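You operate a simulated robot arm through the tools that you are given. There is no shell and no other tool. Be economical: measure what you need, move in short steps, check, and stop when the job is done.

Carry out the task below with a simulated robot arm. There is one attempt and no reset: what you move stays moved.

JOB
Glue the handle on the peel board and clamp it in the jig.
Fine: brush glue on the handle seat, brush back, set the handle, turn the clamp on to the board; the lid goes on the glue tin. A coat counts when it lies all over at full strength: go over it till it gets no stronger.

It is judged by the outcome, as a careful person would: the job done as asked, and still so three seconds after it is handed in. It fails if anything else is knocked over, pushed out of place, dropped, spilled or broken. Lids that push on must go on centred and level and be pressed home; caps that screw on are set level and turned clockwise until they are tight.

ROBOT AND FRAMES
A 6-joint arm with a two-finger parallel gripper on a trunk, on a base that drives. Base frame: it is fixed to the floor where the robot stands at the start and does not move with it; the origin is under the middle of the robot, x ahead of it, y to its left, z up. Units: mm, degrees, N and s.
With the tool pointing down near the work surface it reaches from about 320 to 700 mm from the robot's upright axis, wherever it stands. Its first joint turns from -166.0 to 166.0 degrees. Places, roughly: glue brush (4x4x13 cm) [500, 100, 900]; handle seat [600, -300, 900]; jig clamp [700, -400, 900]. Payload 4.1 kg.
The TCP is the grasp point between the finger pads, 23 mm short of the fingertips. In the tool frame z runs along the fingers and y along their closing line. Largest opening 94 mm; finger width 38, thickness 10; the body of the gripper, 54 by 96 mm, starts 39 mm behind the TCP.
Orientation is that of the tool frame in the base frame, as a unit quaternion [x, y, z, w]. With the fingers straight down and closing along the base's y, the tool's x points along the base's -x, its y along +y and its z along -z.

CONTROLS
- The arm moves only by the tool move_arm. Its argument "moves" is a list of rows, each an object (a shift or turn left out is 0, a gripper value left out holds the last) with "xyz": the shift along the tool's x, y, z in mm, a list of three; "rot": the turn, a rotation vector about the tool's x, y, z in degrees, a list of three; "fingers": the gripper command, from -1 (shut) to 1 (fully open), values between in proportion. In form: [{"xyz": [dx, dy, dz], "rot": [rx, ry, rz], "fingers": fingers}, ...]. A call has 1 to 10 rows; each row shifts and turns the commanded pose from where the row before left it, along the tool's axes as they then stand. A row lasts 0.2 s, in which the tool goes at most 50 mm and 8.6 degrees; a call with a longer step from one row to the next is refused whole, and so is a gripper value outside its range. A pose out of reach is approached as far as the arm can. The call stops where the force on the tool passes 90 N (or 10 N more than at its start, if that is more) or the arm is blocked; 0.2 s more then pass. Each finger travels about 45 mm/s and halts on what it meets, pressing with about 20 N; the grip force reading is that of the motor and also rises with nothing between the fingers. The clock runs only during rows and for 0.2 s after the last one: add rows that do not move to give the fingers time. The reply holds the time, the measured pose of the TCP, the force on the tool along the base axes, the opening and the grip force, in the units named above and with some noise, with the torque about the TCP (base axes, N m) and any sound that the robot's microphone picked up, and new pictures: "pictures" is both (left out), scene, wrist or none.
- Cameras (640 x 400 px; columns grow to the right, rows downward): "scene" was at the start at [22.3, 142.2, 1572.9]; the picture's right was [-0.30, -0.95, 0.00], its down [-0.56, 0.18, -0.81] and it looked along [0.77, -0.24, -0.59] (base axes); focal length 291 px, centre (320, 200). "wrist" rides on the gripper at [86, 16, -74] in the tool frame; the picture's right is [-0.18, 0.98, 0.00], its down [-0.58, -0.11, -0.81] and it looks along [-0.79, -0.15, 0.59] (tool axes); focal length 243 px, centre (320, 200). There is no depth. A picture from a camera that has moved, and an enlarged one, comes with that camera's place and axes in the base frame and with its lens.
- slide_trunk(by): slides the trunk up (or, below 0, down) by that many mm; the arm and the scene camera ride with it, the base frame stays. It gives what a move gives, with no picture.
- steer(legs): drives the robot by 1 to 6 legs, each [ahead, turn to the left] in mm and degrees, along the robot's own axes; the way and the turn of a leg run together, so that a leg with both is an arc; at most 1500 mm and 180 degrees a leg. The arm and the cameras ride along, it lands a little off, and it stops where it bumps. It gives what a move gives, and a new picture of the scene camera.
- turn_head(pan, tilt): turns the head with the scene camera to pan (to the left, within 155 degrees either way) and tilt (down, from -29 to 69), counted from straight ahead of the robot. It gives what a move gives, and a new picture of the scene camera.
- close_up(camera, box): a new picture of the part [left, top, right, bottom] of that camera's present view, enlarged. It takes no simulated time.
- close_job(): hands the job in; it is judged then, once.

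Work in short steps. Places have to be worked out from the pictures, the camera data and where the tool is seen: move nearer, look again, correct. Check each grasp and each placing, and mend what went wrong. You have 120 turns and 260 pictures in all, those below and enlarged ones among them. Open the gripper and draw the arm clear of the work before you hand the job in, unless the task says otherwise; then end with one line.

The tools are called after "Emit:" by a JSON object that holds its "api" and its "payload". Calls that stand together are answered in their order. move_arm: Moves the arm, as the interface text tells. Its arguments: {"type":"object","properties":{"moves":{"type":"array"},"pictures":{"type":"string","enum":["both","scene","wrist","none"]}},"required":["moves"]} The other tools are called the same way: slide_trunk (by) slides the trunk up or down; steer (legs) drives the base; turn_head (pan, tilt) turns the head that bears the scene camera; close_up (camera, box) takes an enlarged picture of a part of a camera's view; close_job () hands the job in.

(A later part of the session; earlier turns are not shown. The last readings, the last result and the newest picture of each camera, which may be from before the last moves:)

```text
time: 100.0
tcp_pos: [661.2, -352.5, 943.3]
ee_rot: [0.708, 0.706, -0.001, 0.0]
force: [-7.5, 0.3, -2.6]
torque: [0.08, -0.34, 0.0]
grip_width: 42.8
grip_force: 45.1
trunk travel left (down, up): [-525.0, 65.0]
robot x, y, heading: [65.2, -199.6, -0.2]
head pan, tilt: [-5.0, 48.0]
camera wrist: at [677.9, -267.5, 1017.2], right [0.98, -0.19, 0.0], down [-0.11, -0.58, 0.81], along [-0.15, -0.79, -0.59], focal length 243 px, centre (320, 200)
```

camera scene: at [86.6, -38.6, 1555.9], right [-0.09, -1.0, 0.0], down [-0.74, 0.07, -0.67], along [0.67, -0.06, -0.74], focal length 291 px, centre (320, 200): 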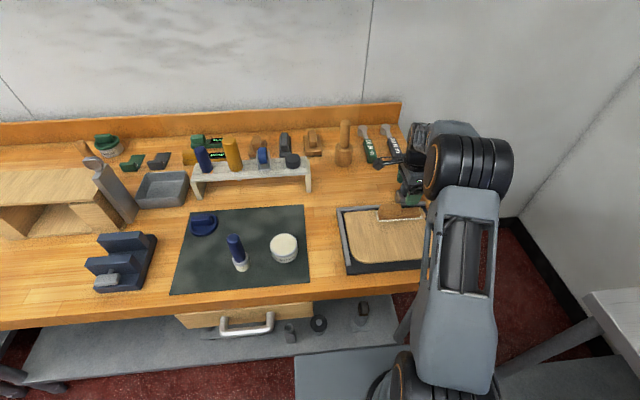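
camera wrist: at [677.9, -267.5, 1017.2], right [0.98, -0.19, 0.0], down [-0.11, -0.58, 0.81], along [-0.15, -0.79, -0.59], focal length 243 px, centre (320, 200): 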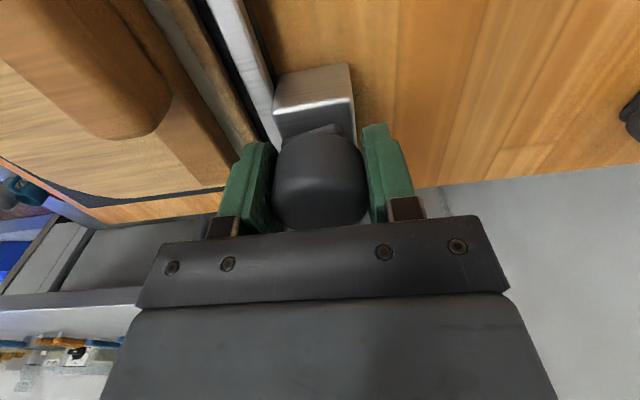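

Gripped, with the knob about 0.7 mm toward −x. I'll correct that and start turning clockwise (seen from above), a little at first.

Emit:
{"api": "move_arm", "payload": {"moves": [{"xyz": [0, -0.7, 0]}, {"rot": [0, 0, 6]}, {"rot": [0, 0, 6]}, {"rot": [0, 0, 6]}, {}], "pictures": "both"}}

Emit:
{"api": "close_up", "payload": {"camera": "scene", "box": [380, 160, 460, 210]}}

```text
time: 101.2
tcp_pos: [661.9, -354.7, 942.7]
ee_rot: [0.811, 0.585, 0.0, 0.0]
force: [-6.2, 0.9, -6.9]
torque: [0.17, -0.83, 0.0]
grip_width: 42.7
grip_force: 44.9
trunk travel left (down, up): [-525.0, 65.0]
robot x, y, heading: [66.5, -199.7, -0.2]
head pan, tilt: [-5.0, 48.0]
camera scene: at [86.3, -38.8, 1555.9], right [-0.09, -1.0, 0.0], down [-0.74, 0.07, -0.67], along [0.67, -0.06, -0.74], focal length 291 px, centre (320, 200)
camera wrist: at [704.0, -276.9, 1017.2], right [0.88, -0.48, 0.0], down [-0.29, -0.52, 0.81], along [-0.39, -0.71, -0.59], focal length 243 px, centre (320, 200)
```

scene: 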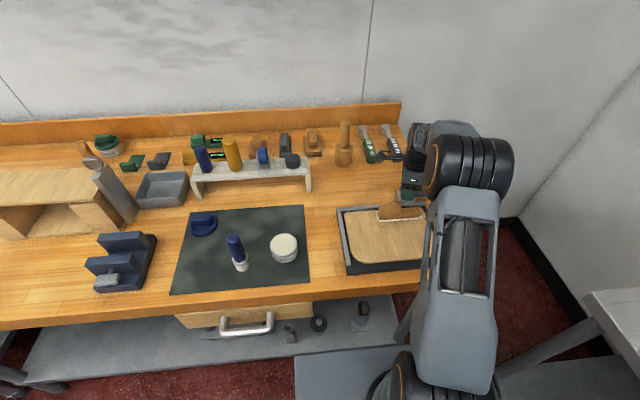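
wrist: 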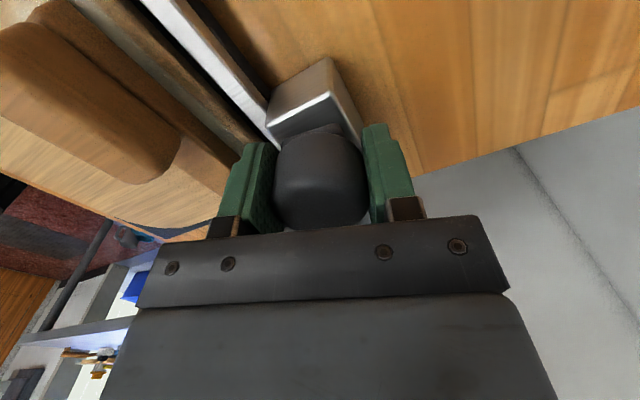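

```text
8.00 times, centred on (420, 185) of scene
camera zoom: at [86.3, -38.8, 1555.9], right [-0.09, -1.0, 0.0], down [-0.74, 0.07, -0.67], along [0.67, -0.06, -0.74], focal length 2330 px, centre (-480, 320)
```

zoom: 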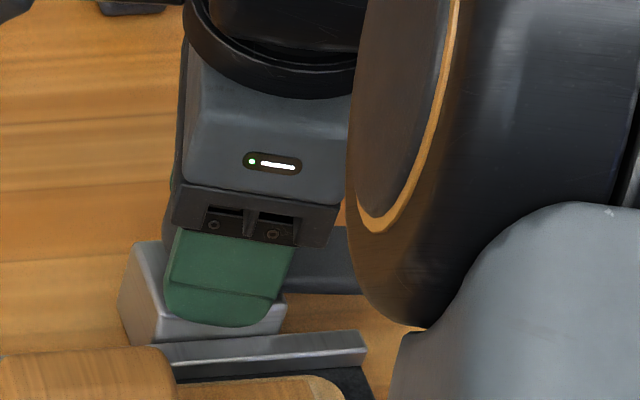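

The lever is following with no turning resistance. Continuing 48° more.

Emit:
{"api": "move_arm", "payload": {"moves": [{"rot": [0, 0, 8]}, {"rot": [0, 0, 8]}, {"rot": [0, 0, 8]}, {"rot": [0, 0, 8]}, {"rot": [0, 0, 8]}, {"rot": [0, 0, 8]}, {}], "pictures": "both"}}

Emit:
{"api": "close_up", "payload": {"camera": "scene", "box": [380, 160, 460, 210]}}

```text
time: 102.8
tcp_pos: [662.6, -353.7, 943.0]
ee_rot: [0.979, 0.205, 0.0, -0.001]
force: [-1.7, -2.4, -7.0]
torque: [-0.36, -0.53, -0.01]
grip_width: 43.0
grip_force: 45.6
trunk travel left (down, up): [-525.0, 65.0]
robot x, y, heading: [70.1, -196.4, -0.1]
head pan, tilt: [-5.0, 48.0]
camera scene: at [86.8, -39.0, 1555.9], right [-0.09, -1.0, 0.0], down [-0.74, 0.07, -0.67], along [0.67, -0.06, -0.74], focal length 291 px, centre (320, 200)
camera wrist: at [747.5, -334.3, 1017.2], right [0.23, -0.97, 0.0], down [-0.58, -0.13, 0.81], along [-0.79, -0.18, -0.59], focal length 243 px, centre (320, 200)
```

scene: 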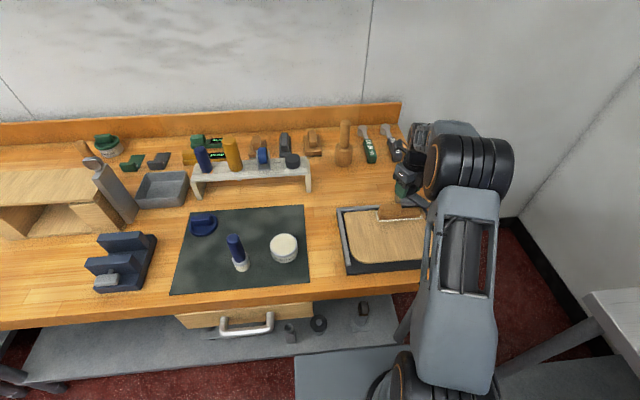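
wrist: 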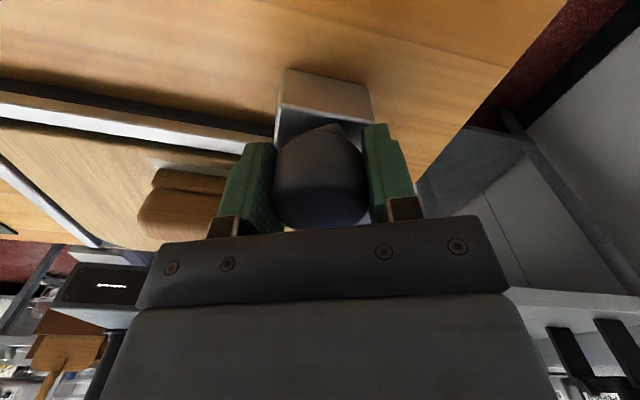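

```text
8.00 times, centred on (420, 185) of scene
camera zoom: at [86.8, -39.0, 1555.9], right [-0.09, -1.0, 0.0], down [-0.74, 0.07, -0.67], along [0.67, -0.06, -0.74], focal length 2330 px, centre (-480, 320)
```

zoom: 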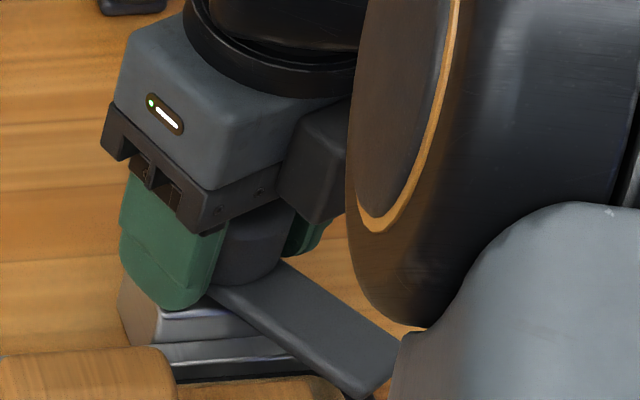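

The lever now swings over the fence toward the tongue. Continuing in smaller steps, watching force and torque.

Emit:
{"api": "move_arm", "payload": {"moves": [{"rot": [0, 0, 5]}, {"rot": [0, 0, 5]}, {"rot": [0, 0, 5]}, {}], "pictures": "none"}}

Emit:
{"api": "close_up", "payload": {"camera": "scene", "box": [370, 165, 450, 215]}}

```text
time: 103.8
tcp_pos: [664.2, -354.8, 942.5]
ee_rot: [0.997, 0.076, 0.0, 0.0]
force: [-1.8, -3.4, -5.1]
torque: [-0.59, -0.24, 0.03]
grip_width: 43.0
grip_force: 45.0
trunk travel left (down, up): [-525.0, 65.0]
robot x, y, heading: [69.2, -201.9, -0.3]
head pan, tilt: [-5.0, 48.0]
```

```text
8.00 times, centred on (410, 190) of scene
camera zoom: at [86.8, -39.2, 1555.9], right [-0.09, -1.0, 0.0], down [-0.74, 0.07, -0.67], along [0.67, -0.06, -0.74], focal length 2330 px, centre (-400, 280)
```

zoom: 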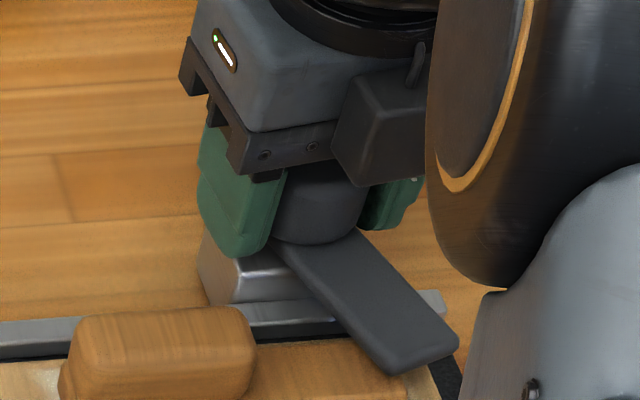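

Still free, with the lever over the tongue's corner. Continuing.

Emit:
{"api": "move_arm", "payload": {"moves": [{"rot": [0, 0, 5]}, {"rot": [0, 0, 5]}, {"rot": [0, 0, 5]}, {}], "pictures": "none"}}

Emit:
{"api": "close_up", "payload": {"camera": "scene", "box": [370, 165, 450, 215]}}

```text
time: 104.8
tcp_pos: [661.5, -353.4, 943.6]
ee_rot: [0.999, -0.054, 0.0, 0.0]
force: [-4.2, -6.0, -6.1]
torque: [-0.83, -0.5, 0.0]
grip_width: 43.0
grip_force: 44.6
trunk travel left (down, up): [-525.0, 65.0]
robot x, y, heading: [70.0, -197.2, -0.1]
head pan, tilt: [-5.0, 48.0]
```

```text
8.00 times, centred on (410, 190) of scene
camera zoom: at [86.7, -39.4, 1555.9], right [-0.09, -1.0, 0.0], down [-0.74, 0.07, -0.67], along [0.67, -0.06, -0.74], focal length 2330 px, centre (-400, 280)
```

zoom: 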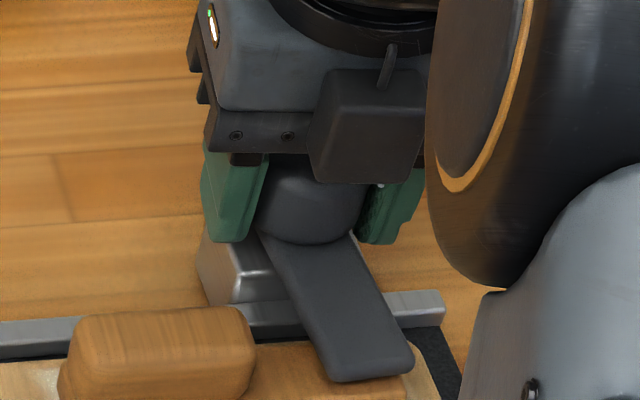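

The lever now points straight onto the board over the tongue. I'll try a few degrees more to feel for a stop.

Emit:
{"api": "move_arm", "payload": {"moves": [{"rot": [0, 0, 4]}, {"rot": [0, 0, 4]}, {}], "pictures": "both"}}

Emit:
{"api": "close_up", "payload": {"camera": "scene", "box": [370, 165, 450, 215]}}

```text
time: 105.6
tcp_pos: [658.6, -354.4, 942.8]
ee_rot: [0.994, -0.106, 0.003, -0.007]
force: [42.7, 74.7, -22.2]
torque: [-1.81, 0.61, 0.12]
grip_width: 44.7
grip_force: 44.7
out of reach, approached as far as the arm can: row 1, 2
trunk travel left (down, up): [-525.0, 65.0]
robot x, y, heading: [67.3, -199.9, 0.8]
head pan, tilt: [-5.0, 48.0]
camera scene: at [91.3, 11.6, 1552.9], right [-0.07, -1.0, 0.03], down [-0.74, 0.03, -0.67], along [0.66, -0.07, -0.74], focal length 291 px, centre (320, 200)
camera wrist: at [739.6, -390.4, 1017.2], right [-0.39, -0.92, -0.01], down [-0.55, 0.22, 0.81], along [-0.74, 0.32, -0.59], focal length 243 px, centre (320, 200)
```

scene: 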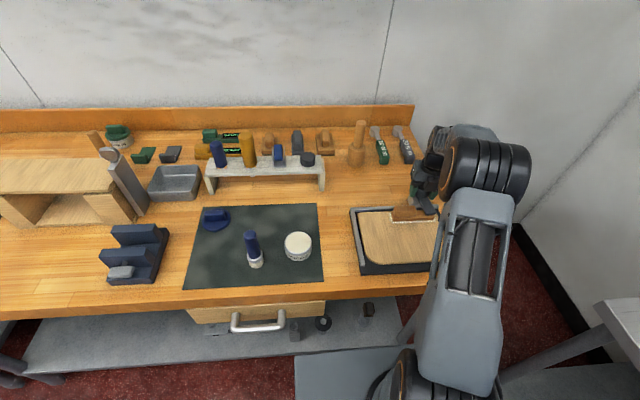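
wrist: 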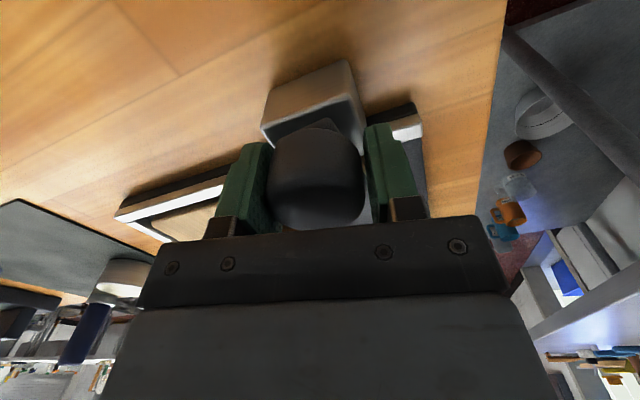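

```text
8.00 times, centred on (410, 190) of scene
camera zoom: at [91.3, 11.6, 1552.9], right [-0.07, -1.0, 0.03], down [-0.74, 0.03, -0.67], along [0.66, -0.07, -0.74], focal length 2330 px, centre (-400, 280)
```

zoom: 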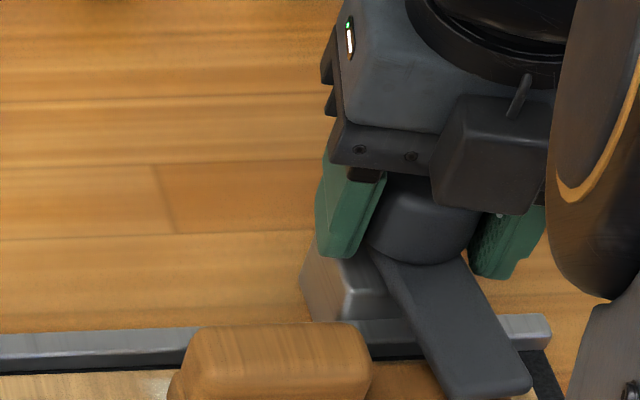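

That hit the arm's joint limit and strained the robot. I'll immediately command the turn back and open the gripper.

Emit:
{"api": "move_arm", "payload": {"moves": [{"rot": [0, 0, -8], "fingers": -0.2}, {"fingers": 0.2}, {}], "pictures": "both"}}

Emit:
{"api": "close_up", "payload": {"camera": "scene", "box": [360, 165, 440, 215]}}

```text
time: 106.4
tcp_pos: [651.2, -378.3, 945.0]
ee_rot: [0.998, -0.055, 0.002, -0.003]
force: [12.0, 54.5, 20.9]
torque: [0.23, 0.17, 0.26]
grip_width: 94.3
grip_force: 20.0
trunk travel left (down, up): [-525.0, 65.0]
robot x, y, heading: [62.7, -200.8, 0.4]
head pan, tilt: [-5.0, 48.0]
camera scene: at [84.1, -29.4, 1555.3], right [-0.08, -1.0, 0.01], down [-0.74, 0.05, -0.67], along [0.67, -0.06, -0.74], focal length 291 px, centre (320, 200)
camera wrist: at [735.3, -405.5, 1019.1], right [-0.29, -0.96, -0.01], down [-0.57, 0.17, 0.8], along [-0.77, 0.24, -0.59], focal length 243 px, centre (320, 200)
```

scene: 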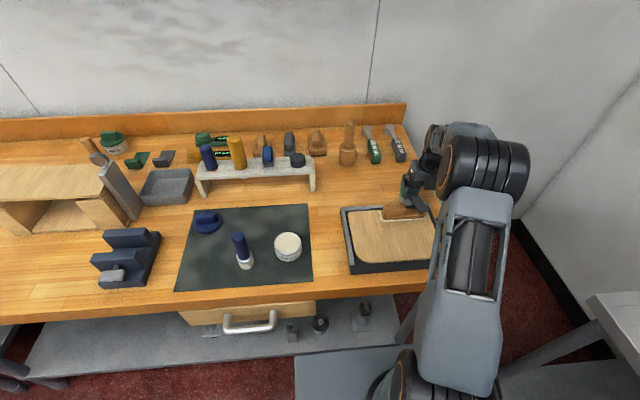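
wrist: 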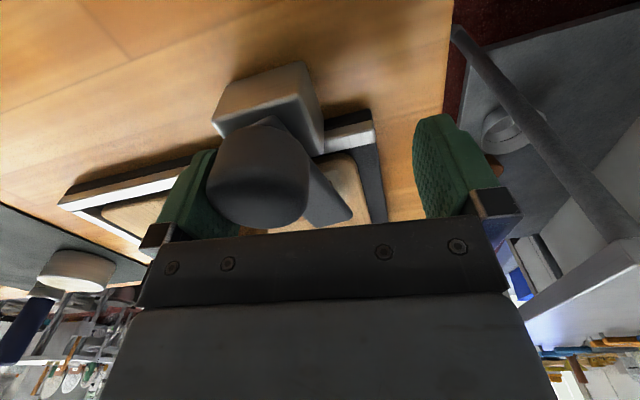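

```text
8.00 times, centred on (400, 190) of scene
camera zoom: at [84.1, -29.4, 1555.3], right [-0.08, -1.0, 0.01], down [-0.74, 0.05, -0.67], along [0.67, -0.06, -0.74], focal length 2330 px, centre (-320, 280)
```

zoom: 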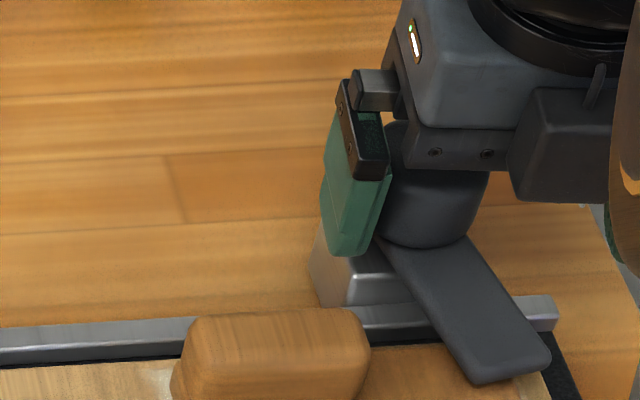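

Still settling. I'll hold still a moment and re-read.

Emit:
{"api": "move_arm", "payload": {"moves": [{}, {}, {}], "pictures": "scene"}}

```text
time: 107.2
tcp_pos: [651.9, -376.2, 942.5]
ee_rot: [0.999, -0.054, 0.001, 0.001]
force: [10.0, 38.7, 14.0]
torque: [0.51, -0.51, 0.18]
grip_width: 88.3
grip_force: 20.5
trunk travel left (down, up): [-525.0, 65.0]
robot x, y, heading: [66.2, -195.7, -0.0]
head pan, tilt: [-5.0, 48.0]
camera scene: at [85.4, -32.1, 1555.2], right [-0.08, -1.0, 0.0], down [-0.74, 0.06, -0.67], along [0.67, -0.06, -0.74], focal length 291 px, centre (320, 200)
```

scene: 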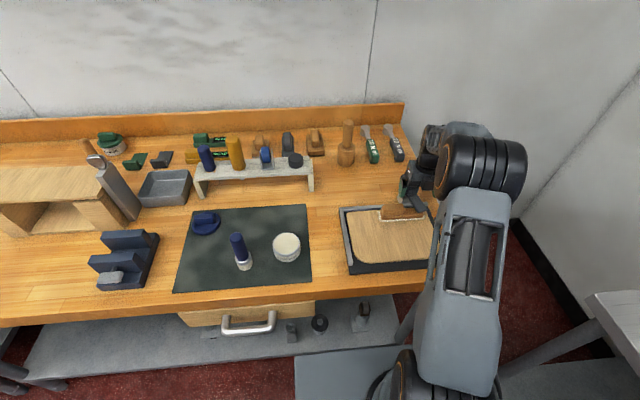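

The +y finger is bearing on the knob, with the tool about 23 mm too far to −y. I'll open fully and recentre by moving +y (tool −y).

Emit:
{"api": "move_arm", "payload": {"moves": [{"fingers": 1, "xyz": [0, -6, 0]}, {"xyz": [1, -6, 0]}, {"xyz": [1, -6, 0]}, {}], "pictures": "wrist"}}

```text
time: 108.2
tcp_pos: [655.9, -365.0, 941.0]
ee_rot: [0.999, -0.054, -0.001, 0.0]
force: [-0.2, -0.1, -0.6]
torque: [0.01, 0.01, -0.02]
grip_width: 94.1
grip_force: 0.0
trunk travel left (down, up): [-525.0, 65.0]
robot x, y, heading: [67.4, -198.7, -0.2]
head pan, tilt: [-5.0, 48.0]
camera wrist: at [738.7, -390.5, 1015.7], right [-0.29, -0.96, 0.0], down [-0.57, 0.17, 0.81], along [-0.77, 0.23, -0.59], focal length 243 px, centre (320, 200)
```

wrist: 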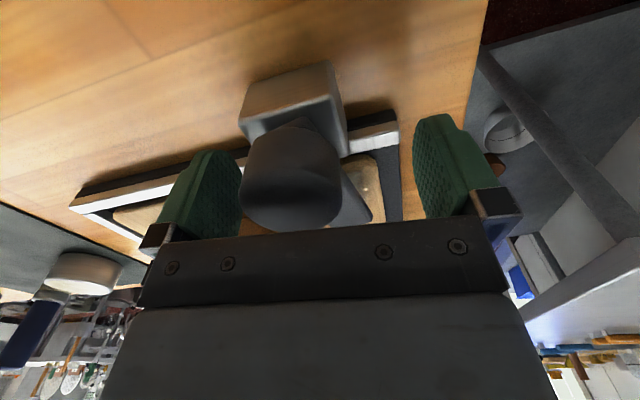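

Free with no force. Centring a little more and rising straight up.

Emit:
{"api": "move_arm", "payload": {"moves": [{"xyz": [1, -8, 0]}, {"xyz": [0, 0, -15]}, {"xyz": [0, 0, -35]}, {"xyz": [0, 0, -45]}, {"rot": [0, 0, -8]}, {"rot": [0, 0, -8]}, {"rot": [0, 0, -8]}, {"rot": [0, 0, -8]}, {}], "pictures": "both"}}

Emit:
{"api": "close_up", "payload": {"camera": "scene", "box": [360, 170, 460, 232]}}

Emit:
{"api": "close_up", "payload": {"camera": "wrist", "box": [160, 0, 480, 200]}}

```text
time: 110.2
tcp_pos: [654.8, -357.2, 1037.3]
ee_rot: [0.975, 0.224, 0.001, 0.0]
force: [-0.9, 0.3, 0.3]
torque: [0.0, 0.03, -0.03]
grip_width: 94.2
grip_force: 0.0
trunk travel left (down, up): [-525.0, 65.0]
robot x, y, heading: [66.3, -197.5, -0.2]
head pan, tilt: [-5.0, 48.0]
camera scene: at [86.6, -37.9, 1555.9], right [-0.09, -1.0, 0.0], down [-0.74, 0.07, -0.67], along [0.67, -0.06, -0.74], focal length 291 px, centre (320, 200)
camera wrist: at [740.5, -334.7, 1111.0], right [0.26, -0.96, 0.0], down [-0.57, -0.16, 0.81], along [-0.78, -0.21, -0.59], focal length 243 px, centre (320, 200)
```

scene: 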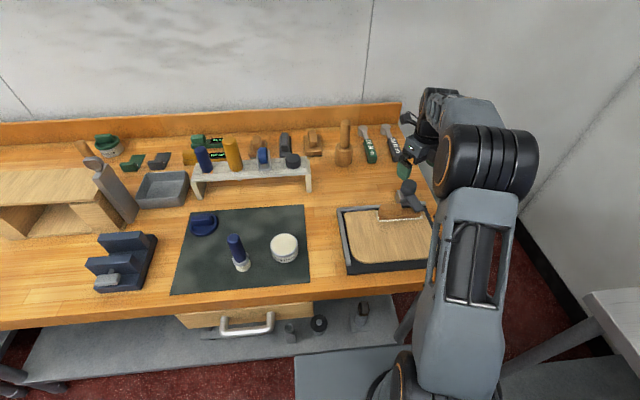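
wrist: 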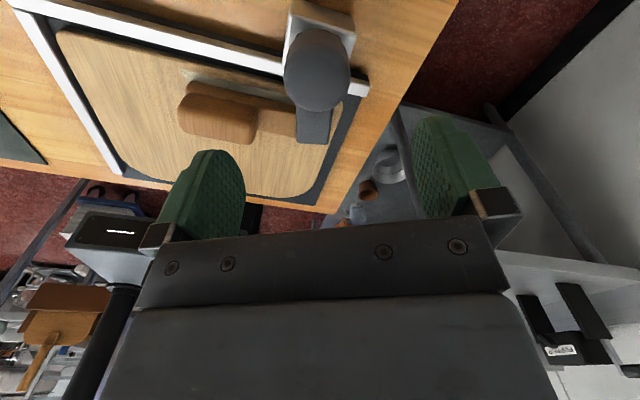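

```text
6.40 times, centred on (410, 201) of scene
camera zoom: at [86.6, -37.9, 1555.9], right [-0.09, -1.0, 0.0], down [-0.74, 0.07, -0.67], along [0.67, -0.06, -0.74], focal length 1864 px, centre (-256, 194)
```

zoom: 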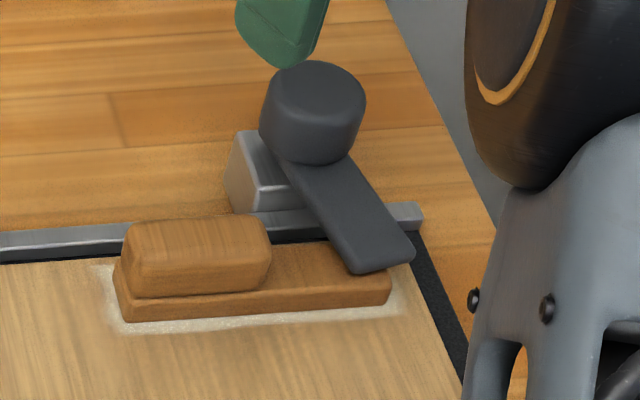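

```text
2.00 times, centred on (320, 100) of wrist
camera zoom: at [740.5, -334.7, 1111.0], right [0.26, -0.96, 0.0], down [-0.57, -0.16, 0.81], along [-0.78, -0.21, -0.59], focal length 485 px, centre (320, 400)
```

zoom: 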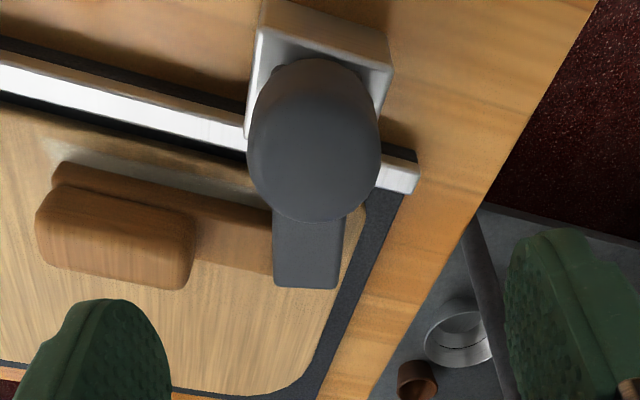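

The clamp lever ended slightly short of square (about 12°), and the handle is undisturbed. I'll turn the wrist back by about 166° so I can re-grip the knob with joint range to spare.

Emit:
{"api": "move_arm", "payload": {"moves": [{"rot": [0, 0, -8.3]}, {"rot": [0, 0, -8.3]}, {"rot": [0, 0, -8.3]}, {"rot": [0, 0, -8.3]}, {"rot": [0, 0, -8.3]}, {"rot": [0, 0, -8.3]}, {"rot": [0, 0, -8.3]}, {"rot": [0, 0, -8.3]}, {"rot": [0, 0, -8.3]}, {"rot": [0, 0, -8.3]}], "pictures": "none"}}

Emit:
{"api": "move_arm", "payload": {"moves": [{"rot": [0, 0, -8.3]}, {"rot": [0, 0, -8.3]}, {"rot": [0, 0, -8.3]}, {"rot": [0, 0, -8.3]}, {"rot": [0, 0, -8.3]}, {"rot": [0, 0, -8.3]}, {"rot": [0, 0, -8.3]}, {"rot": [0, 0, -8.3]}, {"rot": [0, 0, -8.3]}, {"rot": [0, 0, -8.3]}], "pictures": "both"}}

Emit:
{"api": "close_up", "payload": {"camera": "wrist", "box": [200, 0, 440, 150]}}

```text
time: 112.4
tcp_pos: [655.7, -357.0, 1037.5]
ee_rot: [0.582, 0.813, -0.001, -0.001]
force: [0.0, 0.6, 0.4]
torque: [0.0, -0.04, 0.01]
grip_width: 93.9
grip_force: 0.0
trunk travel left (down, up): [-525.0, 65.0]
robot x, y, heading: [69.4, -197.2, -0.3]
head pan, tilt: [-5.0, 48.0]
```

```text
time: 114.6
tcp_pos: [656.4, -358.4, 1037.8]
ee_rot: [-0.104, 0.995, -0.001, 0.001]
force: [-0.6, 0.0, 0.1]
torque: [-0.02, -0.01, 0.0]
grip_width: 94.0
grip_force: 0.1
trunk travel left (down, up): [-525.0, 65.0]
robot x, y, heading: [68.5, -197.7, -0.0]
head pan, tilt: [-5.0, 48.0]
camera scene: at [86.6, -37.9, 1555.9], right [-0.09, -1.0, 0.0], down [-0.74, 0.07, -0.67], along [0.67, -0.06, -0.74], focal length 291 px, centre (320, 200)
camera wrist: at [568.2, -359.7, 1111.0], right [-0.02, 1.0, 0.0], down [0.59, 0.01, 0.81], along [0.81, 0.02, -0.59], focal length 243 px, centre (320, 200)
```

scene: 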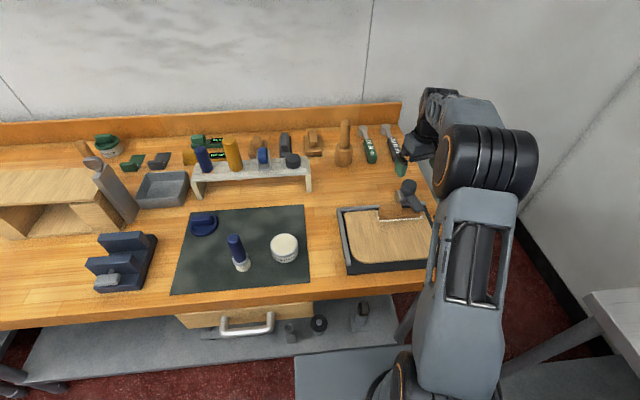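
wrist: 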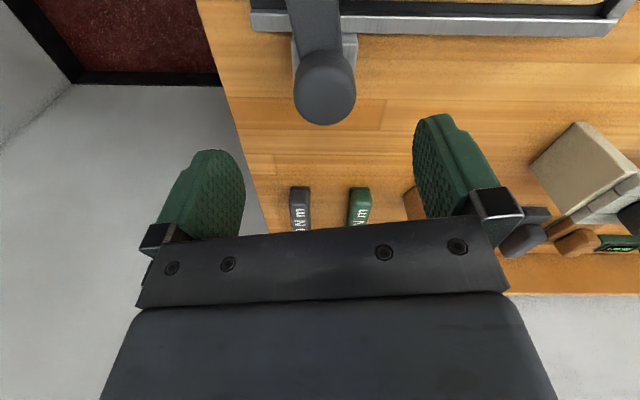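

```text
2.67 times, centred on (320, 75) of wrist
camera zoom: at [568.2, -359.7, 1111.0], right [-0.02, 1.0, 0.0], down [0.59, 0.01, 0.81], along [0.81, 0.02, -0.59], focal length 647 px, centre (320, 533)
```

zoom: 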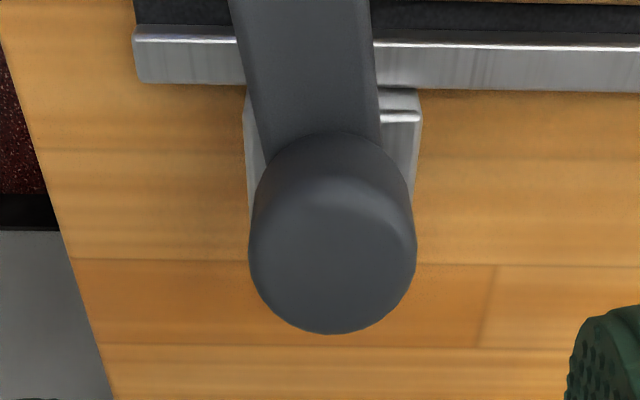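

The lever is about 10° short of square, and the knob is at (662,−354). I'll centre, descend and grip it again.

Emit:
{"api": "move_arm", "payload": {"moves": [{"xyz": [-6.4, 3.3, 30]}, {"xyz": [0, 0, 35]}, {"xyz": [0, 0, 20]}, {"xyz": [0, 0, 9]}, {"fingers": 0.2}, {"fingers": 0}, {"fingers": -1}, {}, {}, {}], "pictures": "both"}}

Emit:
{"api": "close_up", "payload": {"camera": "scene", "box": [360, 170, 460, 232]}}

```text
time: 116.8
tcp_pos: [662.1, -354.2, 942.3]
ee_rot: [-0.103, 0.995, 0.0, -0.001]
force: [1.2, -7.0, -1.6]
torque: [0.28, -0.21, -0.01]
grip_width: 43.8
grip_force: 44.8
trunk travel left (down, up): [-525.0, 65.0]
robot x, y, heading: [69.1, -200.9, -0.2]
head pan, tilt: [-5.0, 48.0]
camera scene: at [86.9, -38.9, 1556.0], right [-0.09, -1.0, 0.0], down [-0.74, 0.07, -0.67], along [0.67, -0.06, -0.74], focal length 291 px, centre (320, 200)
camera wrist: at [574.0, -356.0, 1016.3], right [-0.02, 1.0, 0.0], down [0.59, 0.01, 0.81], along [0.81, 0.02, -0.59], focal length 243 px, centre (320, 200)
```

scene: 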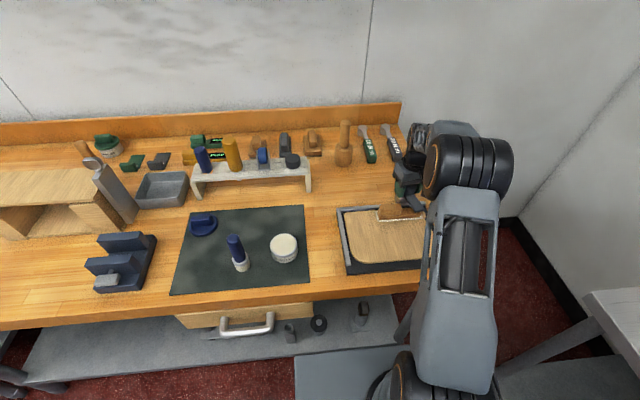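
wrist: 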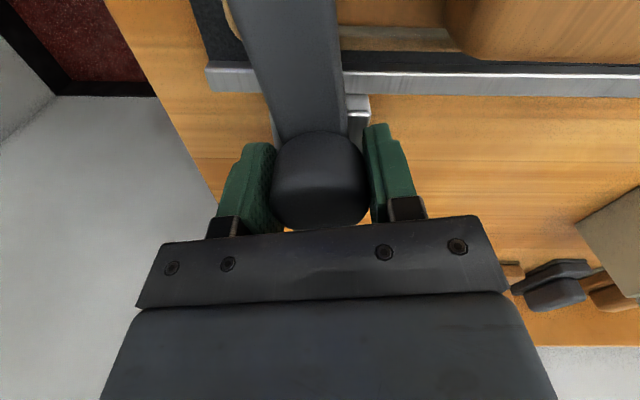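

```text
6.40 times, centred on (410, 201) of scene
camera zoom: at [86.9, -38.9, 1556.0], right [-0.09, -1.0, 0.0], down [-0.74, 0.07, -0.67], along [0.67, -0.06, -0.74], focal length 1864 px, centre (-256, 194)
```

zoom: 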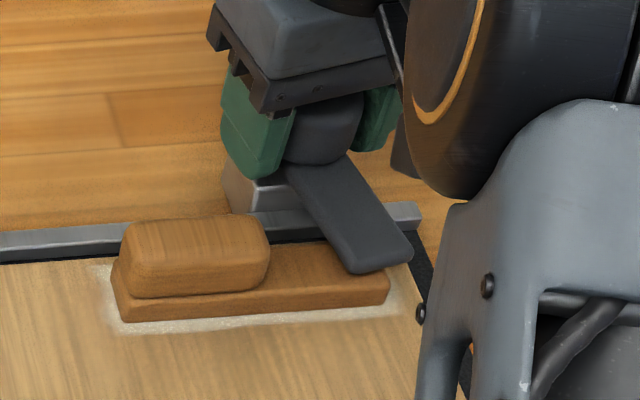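

Gripped. Turning clockwise in small steps.

Emit:
{"api": "move_arm", "payload": {"moves": [{"rot": [0, 0, 4]}, {"rot": [0, 0, 4]}, {"rot": [0, 0, 4]}, {}], "pictures": "none"}}

Emit:
{"api": "close_up", "payload": {"camera": "wrist", "box": [160, 0, 480, 200]}}

```text
time: 117.8
tcp_pos: [661.3, -353.8, 942.8]
ee_rot: [0.002, 1.0, 0.0, -0.001]
force: [2.1, -8.1, -7.3]
torque: [-0.65, -0.46, 0.79]
grip_width: 43.7
grip_force: 44.9
trunk travel left (down, up): [-525.0, 65.0]
robot x, y, heading: [69.6, -197.1, -0.1]
head pan, tilt: [-5.0, 48.0]
```

```text
2.00 times, centred on (320, 100) of wrist
camera zoom: at [575.8, -337.8, 1016.5], right [0.19, 0.98, 0.0], down [0.58, -0.11, 0.81], along [0.79, -0.15, -0.59], focal length 485 px, centre (320, 400)
```

zoom: 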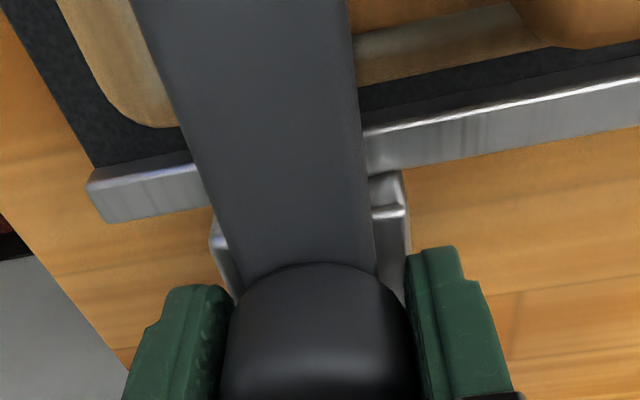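

The lever turned with the tool and now points straight onto the board, with 0.8 N·m of resistance appearing. I'll try 4° more to confirm the stop.

Emit:
{"api": "move_arm", "payload": {"moves": [{"rot": [0, 0, 2]}, {"rot": [0, 0, 2]}, {}], "pictures": "none"}}

Emit:
{"api": "close_up", "payload": {"camera": "wrist", "box": [160, 0, 480, 200]}}

Emit:
{"api": "close_up", "payload": {"camera": "scene", "box": [360, 170, 460, 232]}}

```text
time: 118.6
tcp_pos: [662.0, -354.8, 942.4]
ee_rot: [0.036, 0.999, -0.001, -0.001]
force: [3.0, -9.4, -6.4]
torque: [-0.58, -0.03, 0.66]
grip_width: 43.7
grip_force: 44.4
trunk travel left (down, up): [-525.0, 65.0]
robot x, y, heading: [64.3, -200.9, -0.3]
head pan, tilt: [-5.0, 48.0]
```

```text
2.00 times, centred on (320, 100) of wrist
camera zoom: at [577.2, -331.9, 1016.6], right [0.26, 0.97, 0.0], down [0.57, -0.15, 0.81], along [0.78, -0.21, -0.59], focal length 485 px, centre (320, 400)
```

zoom: 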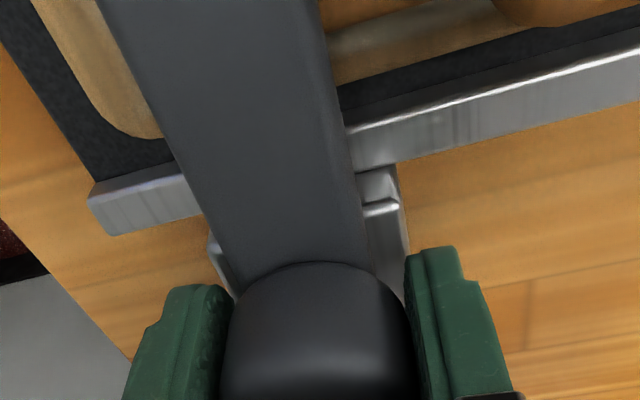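

```text
6.40 times, centred on (410, 201) of scene
camera zoom: at [87.7, -39.5, 1556.0], right [-0.09, -1.0, 0.0], down [-0.74, 0.07, -0.67], along [0.67, -0.06, -0.74], focal length 1864 px, centre (-256, 194)
```

zoom: 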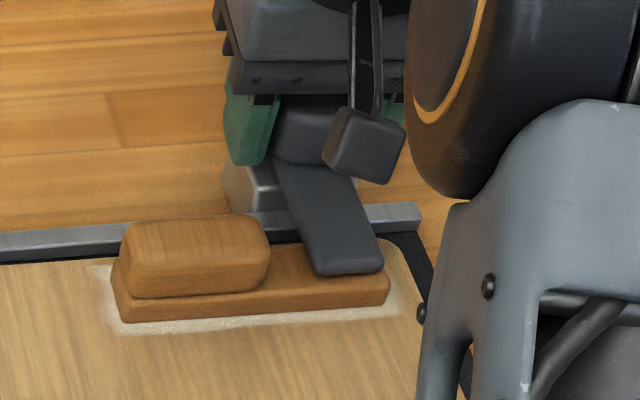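

Now the tool turned while the lever stayed: the clamp is at its stop, on the tongue of the handle. I'll release and rise.

Emit:
{"api": "move_arm", "payload": {"moves": [{"fingers": -0.2}, {"fingers": 0.4}, {}, {}, {"xyz": [0, 0, -20]}, {"xyz": [0, 0, -40]}, {"xyz": [0, 0, -40]}, {"rot": [0, 0, -4]}, {}], "pictures": "both"}}

Emit:
{"api": "close_up", "payload": {"camera": "scene", "box": [360, 170, 460, 232]}}

Emit:
{"api": "close_up", "payload": {"camera": "wrist", "box": [200, 0, 440, 150]}}

```text
time: 120.6
tcp_pos: [661.9, -352.4, 1043.1]
ee_rot: [0.002, 1.0, 0.001, 0.0]
force: [0.4, -0.3, 0.1]
torque: [-0.01, 0.01, 0.0]
grip_width: 65.6
grip_force: 0.0
trunk travel left (down, up): [-525.0, 65.0]
robot x, y, heading: [66.3, -202.4, -0.1]
head pan, tilt: [-5.0, 48.0]
camera scene: at [86.7, -38.1, 1555.9], right [-0.09, -1.0, 0.0], down [-0.74, 0.07, -0.67], along [0.67, -0.06, -0.74], focal length 291 px, centre (320, 200)
camera wrist: at [575.0, -336.4, 1116.9], right [0.19, 0.98, 0.0], down [0.58, -0.11, 0.81], along [0.79, -0.15, -0.59], focal length 243 px, centre (320, 200)
```

scene: 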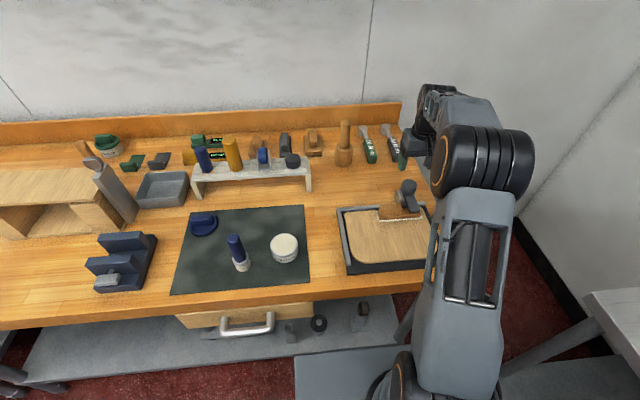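
wrist: 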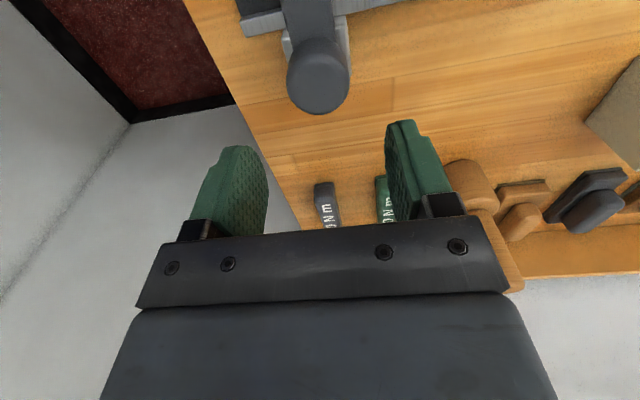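

```text
6.40 times, centred on (410, 201) of scene
camera zoom: at [86.7, -38.1, 1555.9], right [-0.09, -1.0, 0.0], down [-0.74, 0.07, -0.67], along [0.67, -0.06, -0.74], focal length 1864 px, centre (-256, 194)
```

zoom: 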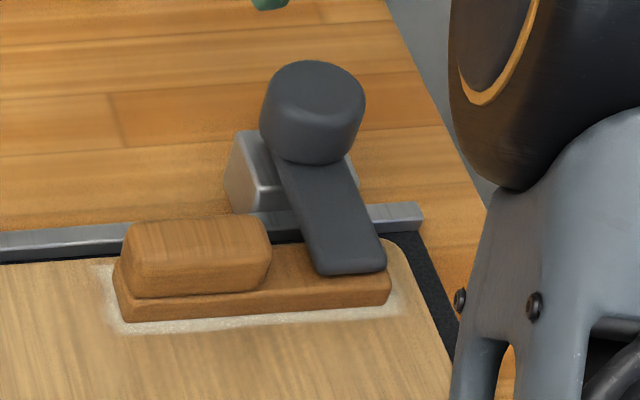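

```text
2.67 times, centred on (320, 75) of wrist
camera zoom: at [575.0, -336.4, 1116.9], right [0.19, 0.98, 0.0], down [0.58, -0.11, 0.81], along [0.79, -0.15, -0.59], focal length 647 px, centre (320, 533)
```

zoom: 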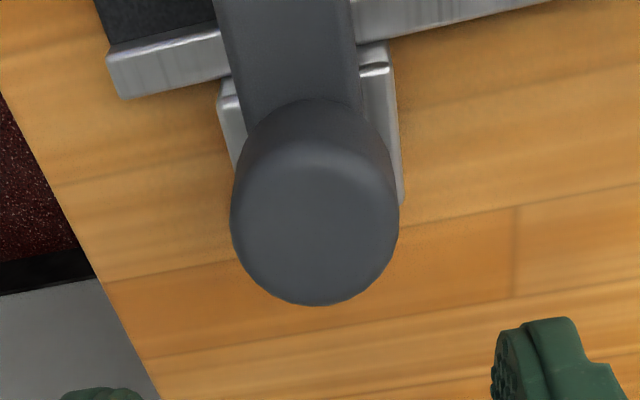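

The clamp bears on the tongue and the handle is undisturbed. The lid at about (618,250) is beyond reach from here, so I'll tuck the arm high and drive about 150 mm to the left.

Emit:
{"api": "move_arm", "payload": {"moves": [{"xyz": [0, 0, -45], "fingers": 0.7}, {"xyz": [0, 0, -45]}, {"xyz": [40, 26, 0]}, {"xyz": [40, 26, 0]}, {"xyz": [40, 26, 0]}, {"xyz": [40, 26, 0]}, {"xyz": [40, 26, 0]}, {"xyz": [40, 20, 0]}, {}], "pictures": "none"}}

Emit:
{"api": "steer", "payload": {"legs": [[0, 90], [150, 0], [0, -90]]}}

```text
time: 122.6
tcp_pos: [422.0, -203.4, 1133.6]
ee_rot: [0.002, 1.0, 0.001, 0.0]
force: [0.4, 0.1, -0.1]
torque: [-0.02, -0.01, -0.02]
grip_width: 79.8
grip_force: 0.1
trunk travel left (down, up): [-525.0, 65.0]
robot x, y, heading: [69.5, -203.4, -0.3]
head pan, tilt: [-5.0, 48.0]
```

```text
time: 131.7
tcp_pos: [420.8, -52.0, 1132.6]
ee_rot: [0.001, 1.0, 0.0, 0.0]
force: [1.2, 0.2, -0.1]
torque: [0.01, -0.04, -0.02]
grip_width: 79.7
grip_force: 0.0
trunk travel left (down, up): [-525.0, 65.0]
robot x, y, heading: [64.2, -52.0, -0.4]
head pan, tilt: [-5.0, 48.0]
camera scene: at [84.6, 112.5, 1555.9], right [-0.09, -1.0, 0.0], down [-0.74, 0.07, -0.67], along [0.67, -0.06, -0.74], focal length 291 px, centre (320, 200)
```

scene: 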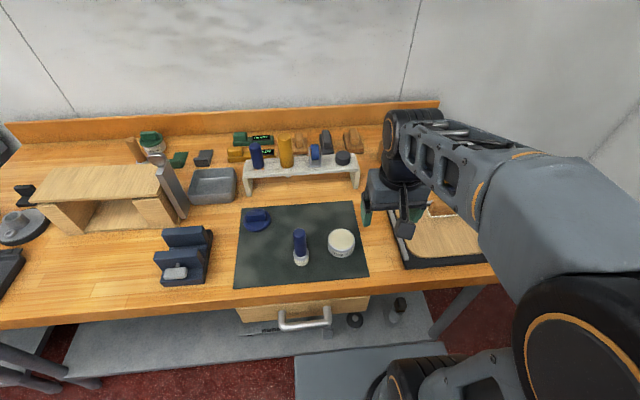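

All clear, with the robot now at y≈−52. I'll look at the lid and tin from here.

Emit:
{"api": "close_up", "payload": {"camera": "scene", "box": [235, 195, 295, 235]}}

Emit:
{"api": "close_up", "payload": {"camera": "scene", "box": [315, 220, 375, 260]}}

```text
10.00 times, centred on (265, 215) of scene
camera zoom: at [84.6, 112.5, 1555.9], right [-0.09, -1.0, 0.0], down [-0.74, 0.07, -0.67], along [0.67, -0.06, -0.74], focal length 2913 px, centre (870, 50)
```

zoom: 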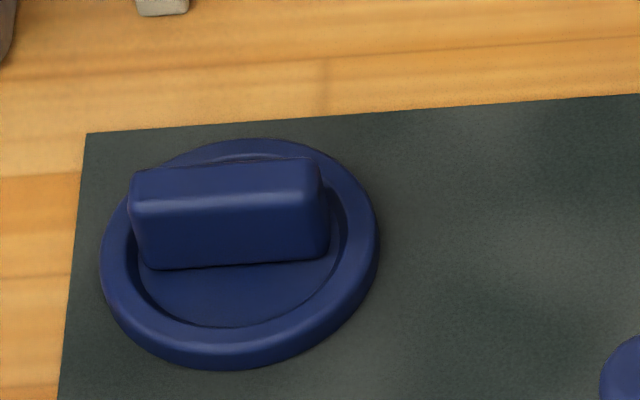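

```text
10.00 times, centred on (345, 240) of scene
camera zoom: at [84.6, 112.5, 1555.9], right [-0.09, -1.0, 0.0], down [-0.74, 0.07, -0.67], along [0.67, -0.06, -0.74], focal length 2913 px, centre (70, -200)
```

zoom: 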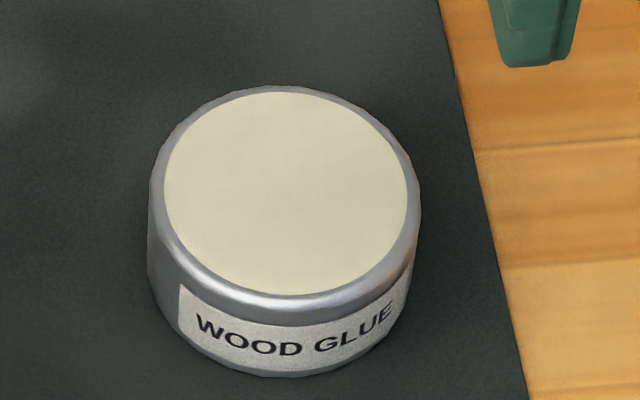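

The lid (77 mm, with a bar along y) is at about (616,249), and the tin at about (509,16). I'll move over the lid, then turn the tool 90° to grip the bar across its width.

Emit:
{"api": "move_arm", "payload": {"moves": [{"xyz": [-24, 38, 10]}, {"xyz": [-24, 38, 10]}, {"xyz": [-24, 38, 10]}, {"xyz": [-24, 38, 10]}, {"xyz": [-25, 38, 10]}, {"xyz": [-25, 38, 10]}, {"xyz": [-25, 38, 10]}, {"xyz": [-24, 35, 10]}, {}], "pictures": "none"}}

Emit:
{"api": "move_arm", "payload": {"moves": [{"rot": [0, 0, 8.5]}, {"rot": [0, 0, 8.5]}, {"rot": [0, 0, 8.5]}, {"rot": [0, 0, 8.5]}, {"rot": [0, 0, 8.5]}, {"rot": [0, 0, 8.5]}, {"rot": [0, 0, 8.5]}, {"rot": [0, 0, 8.5]}, {"rot": [0, 0, 8.5]}, {"rot": [0, 0, 8.5]}], "pictures": "none"}}

Emit:
{"api": "move_arm", "payload": {"moves": [{"rot": [0, 0, 5]}, {}], "pictures": "both"}}

Emit:
{"api": "close_up", "payload": {"camera": "wrist", "box": [200, 0, 440, 150]}}

```text
time: 133.7
tcp_pos: [617.5, 249.2, 1052.8]
ee_rot: [0.002, 1.0, 0.0, 0.0]
force: [-0.6, 0.3, 0.1]
torque: [-0.02, 0.01, -0.02]
grip_width: 80.1
grip_force: 0.0
trunk travel left (down, up): [-525.0, 65.0]
robot x, y, heading: [66.1, -47.1, -0.5]
head pan, tilt: [-5.0, 48.0]
```

```text
time: 135.9
tcp_pos: [617.4, 248.6, 1053.8]
ee_rot: [0.678, 0.735, -0.001, -0.001]
force: [0.3, 0.3, -0.4]
torque: [-0.01, 0.01, -0.01]
grip_width: 79.6
grip_force: 0.0
trunk travel left (down, up): [-525.0, 65.0]
robot x, y, heading: [68.9, -49.7, 0.1]
head pan, tilt: [-5.0, 48.0]
```

```text
time: 136.5
tcp_pos: [616.7, 248.6, 1052.0]
ee_rot: [0.708, 0.706, 0.001, 0.0]
force: [-0.2, 0.2, 0.7]
torque: [0.0, 0.01, 0.02]
grip_width: 79.8
grip_force: 0.1
trunk travel left (down, up): [-525.0, 65.0]
robot x, y, heading: [68.4, -49.7, -0.3]
head pan, tilt: [-5.0, 48.0]
camera scene: at [84.6, 112.7, 1555.9], right [-0.09, -1.0, 0.0], down [-0.74, 0.07, -0.67], along [0.67, -0.06, -0.74], focal length 291 px, centre (320, 200)
camera wrist: at [633.1, 334.8, 1126.8], right [0.98, -0.19, 0.0], down [-0.11, -0.58, 0.81], along [-0.15, -0.79, -0.59], focal length 243 px, centre (320, 200)
```

scene: 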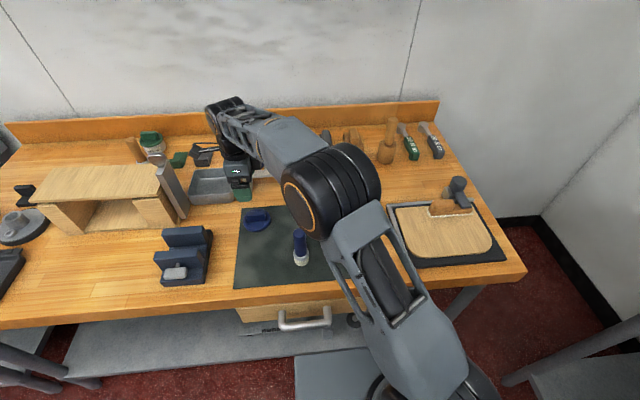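
wrist: 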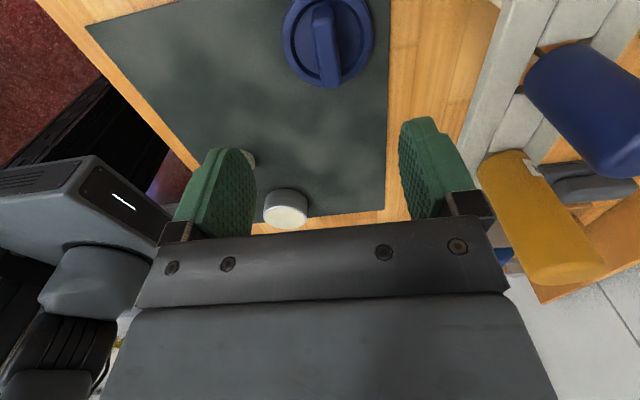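

```text
2.67 times, centred on (320, 75) of wrist
camera zoom: at [633.1, 334.8, 1126.8], right [0.98, -0.19, 0.0], down [-0.11, -0.58, 0.81], along [-0.15, -0.79, -0.59], focal length 647 px, centre (320, 533)
```

zoom: 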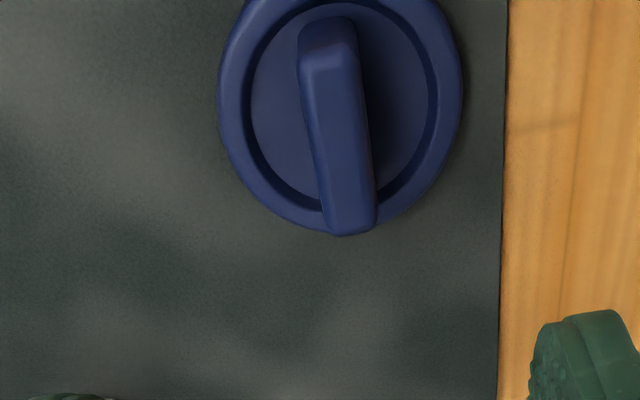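

The lid is at about (622,245). I'll correct and lower to TCP 955 to check.

Emit:
{"api": "move_arm", "payload": {"moves": [{"xyz": [-3.5, 6, 35]}, {"xyz": [0, 0, 35]}, {"xyz": [0, 0, 27]}, {}], "pictures": "wrist"}}

Emit:
{"api": "close_up", "payload": {"camera": "wrist", "box": [200, 30, 440, 180]}}

Emit:
{"api": "close_up", "payload": {"camera": "scene", "box": [220, 180, 300, 232]}}

```text
time: 137.5
tcp_pos: [622.9, 245.8, 955.5]
ee_rot: [0.708, 0.706, 0.0, 0.001]
force: [-0.2, 0.4, -0.2]
torque: [0.02, 0.03, -0.01]
grip_width: 79.9
grip_force: 0.0
trunk travel left (down, up): [-525.0, 65.0]
robot x, y, heading: [66.8, -50.9, -0.3]
head pan, tilt: [-5.0, 48.0]
camera wrist: at [638.6, 331.2, 1030.5], right [0.98, -0.19, 0.0], down [-0.11, -0.58, 0.81], along [-0.15, -0.79, -0.59], focal length 243 px, centre (320, 200)
```

wrist: 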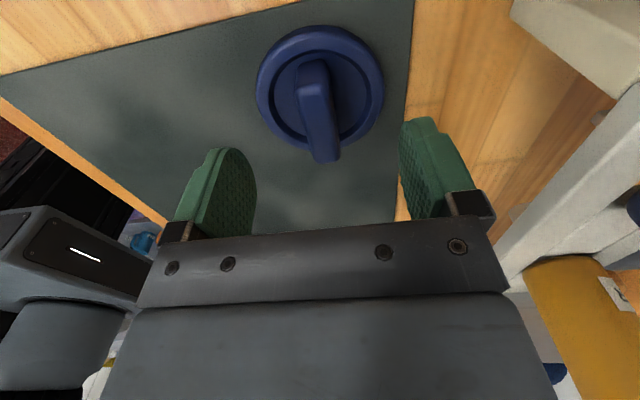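

```text
2.67 times, centred on (320, 105) of wrist
camera zoom: at [638.6, 331.2, 1030.5], right [0.98, -0.19, 0.0], down [-0.11, -0.58, 0.81], along [-0.15, -0.79, -0.59], focal length 647 px, centre (320, 453)
```

zoom: 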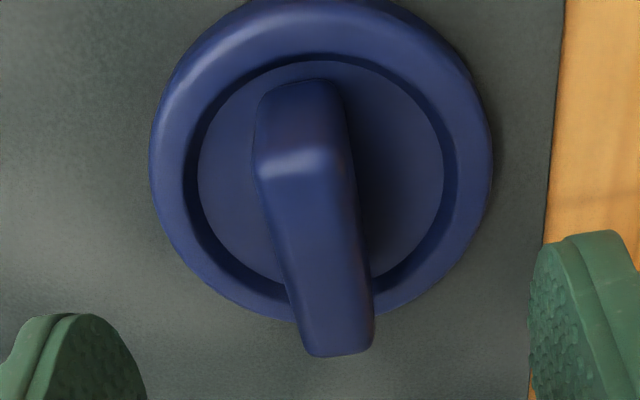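

```text
7.69 times, centred on (260, 206) of scene
camera zoom: at [84.7, 112.7, 1555.9], right [-0.09, -1.0, 0.0], down [-0.74, 0.07, -0.67], along [0.67, -0.06, -0.74], focal length 2241 px, centre (782, 154)
```

zoom: 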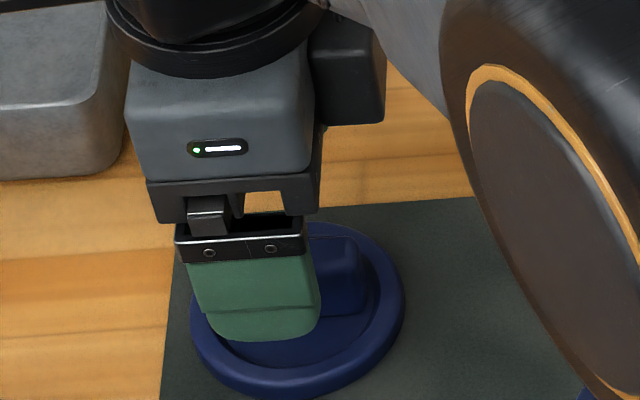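

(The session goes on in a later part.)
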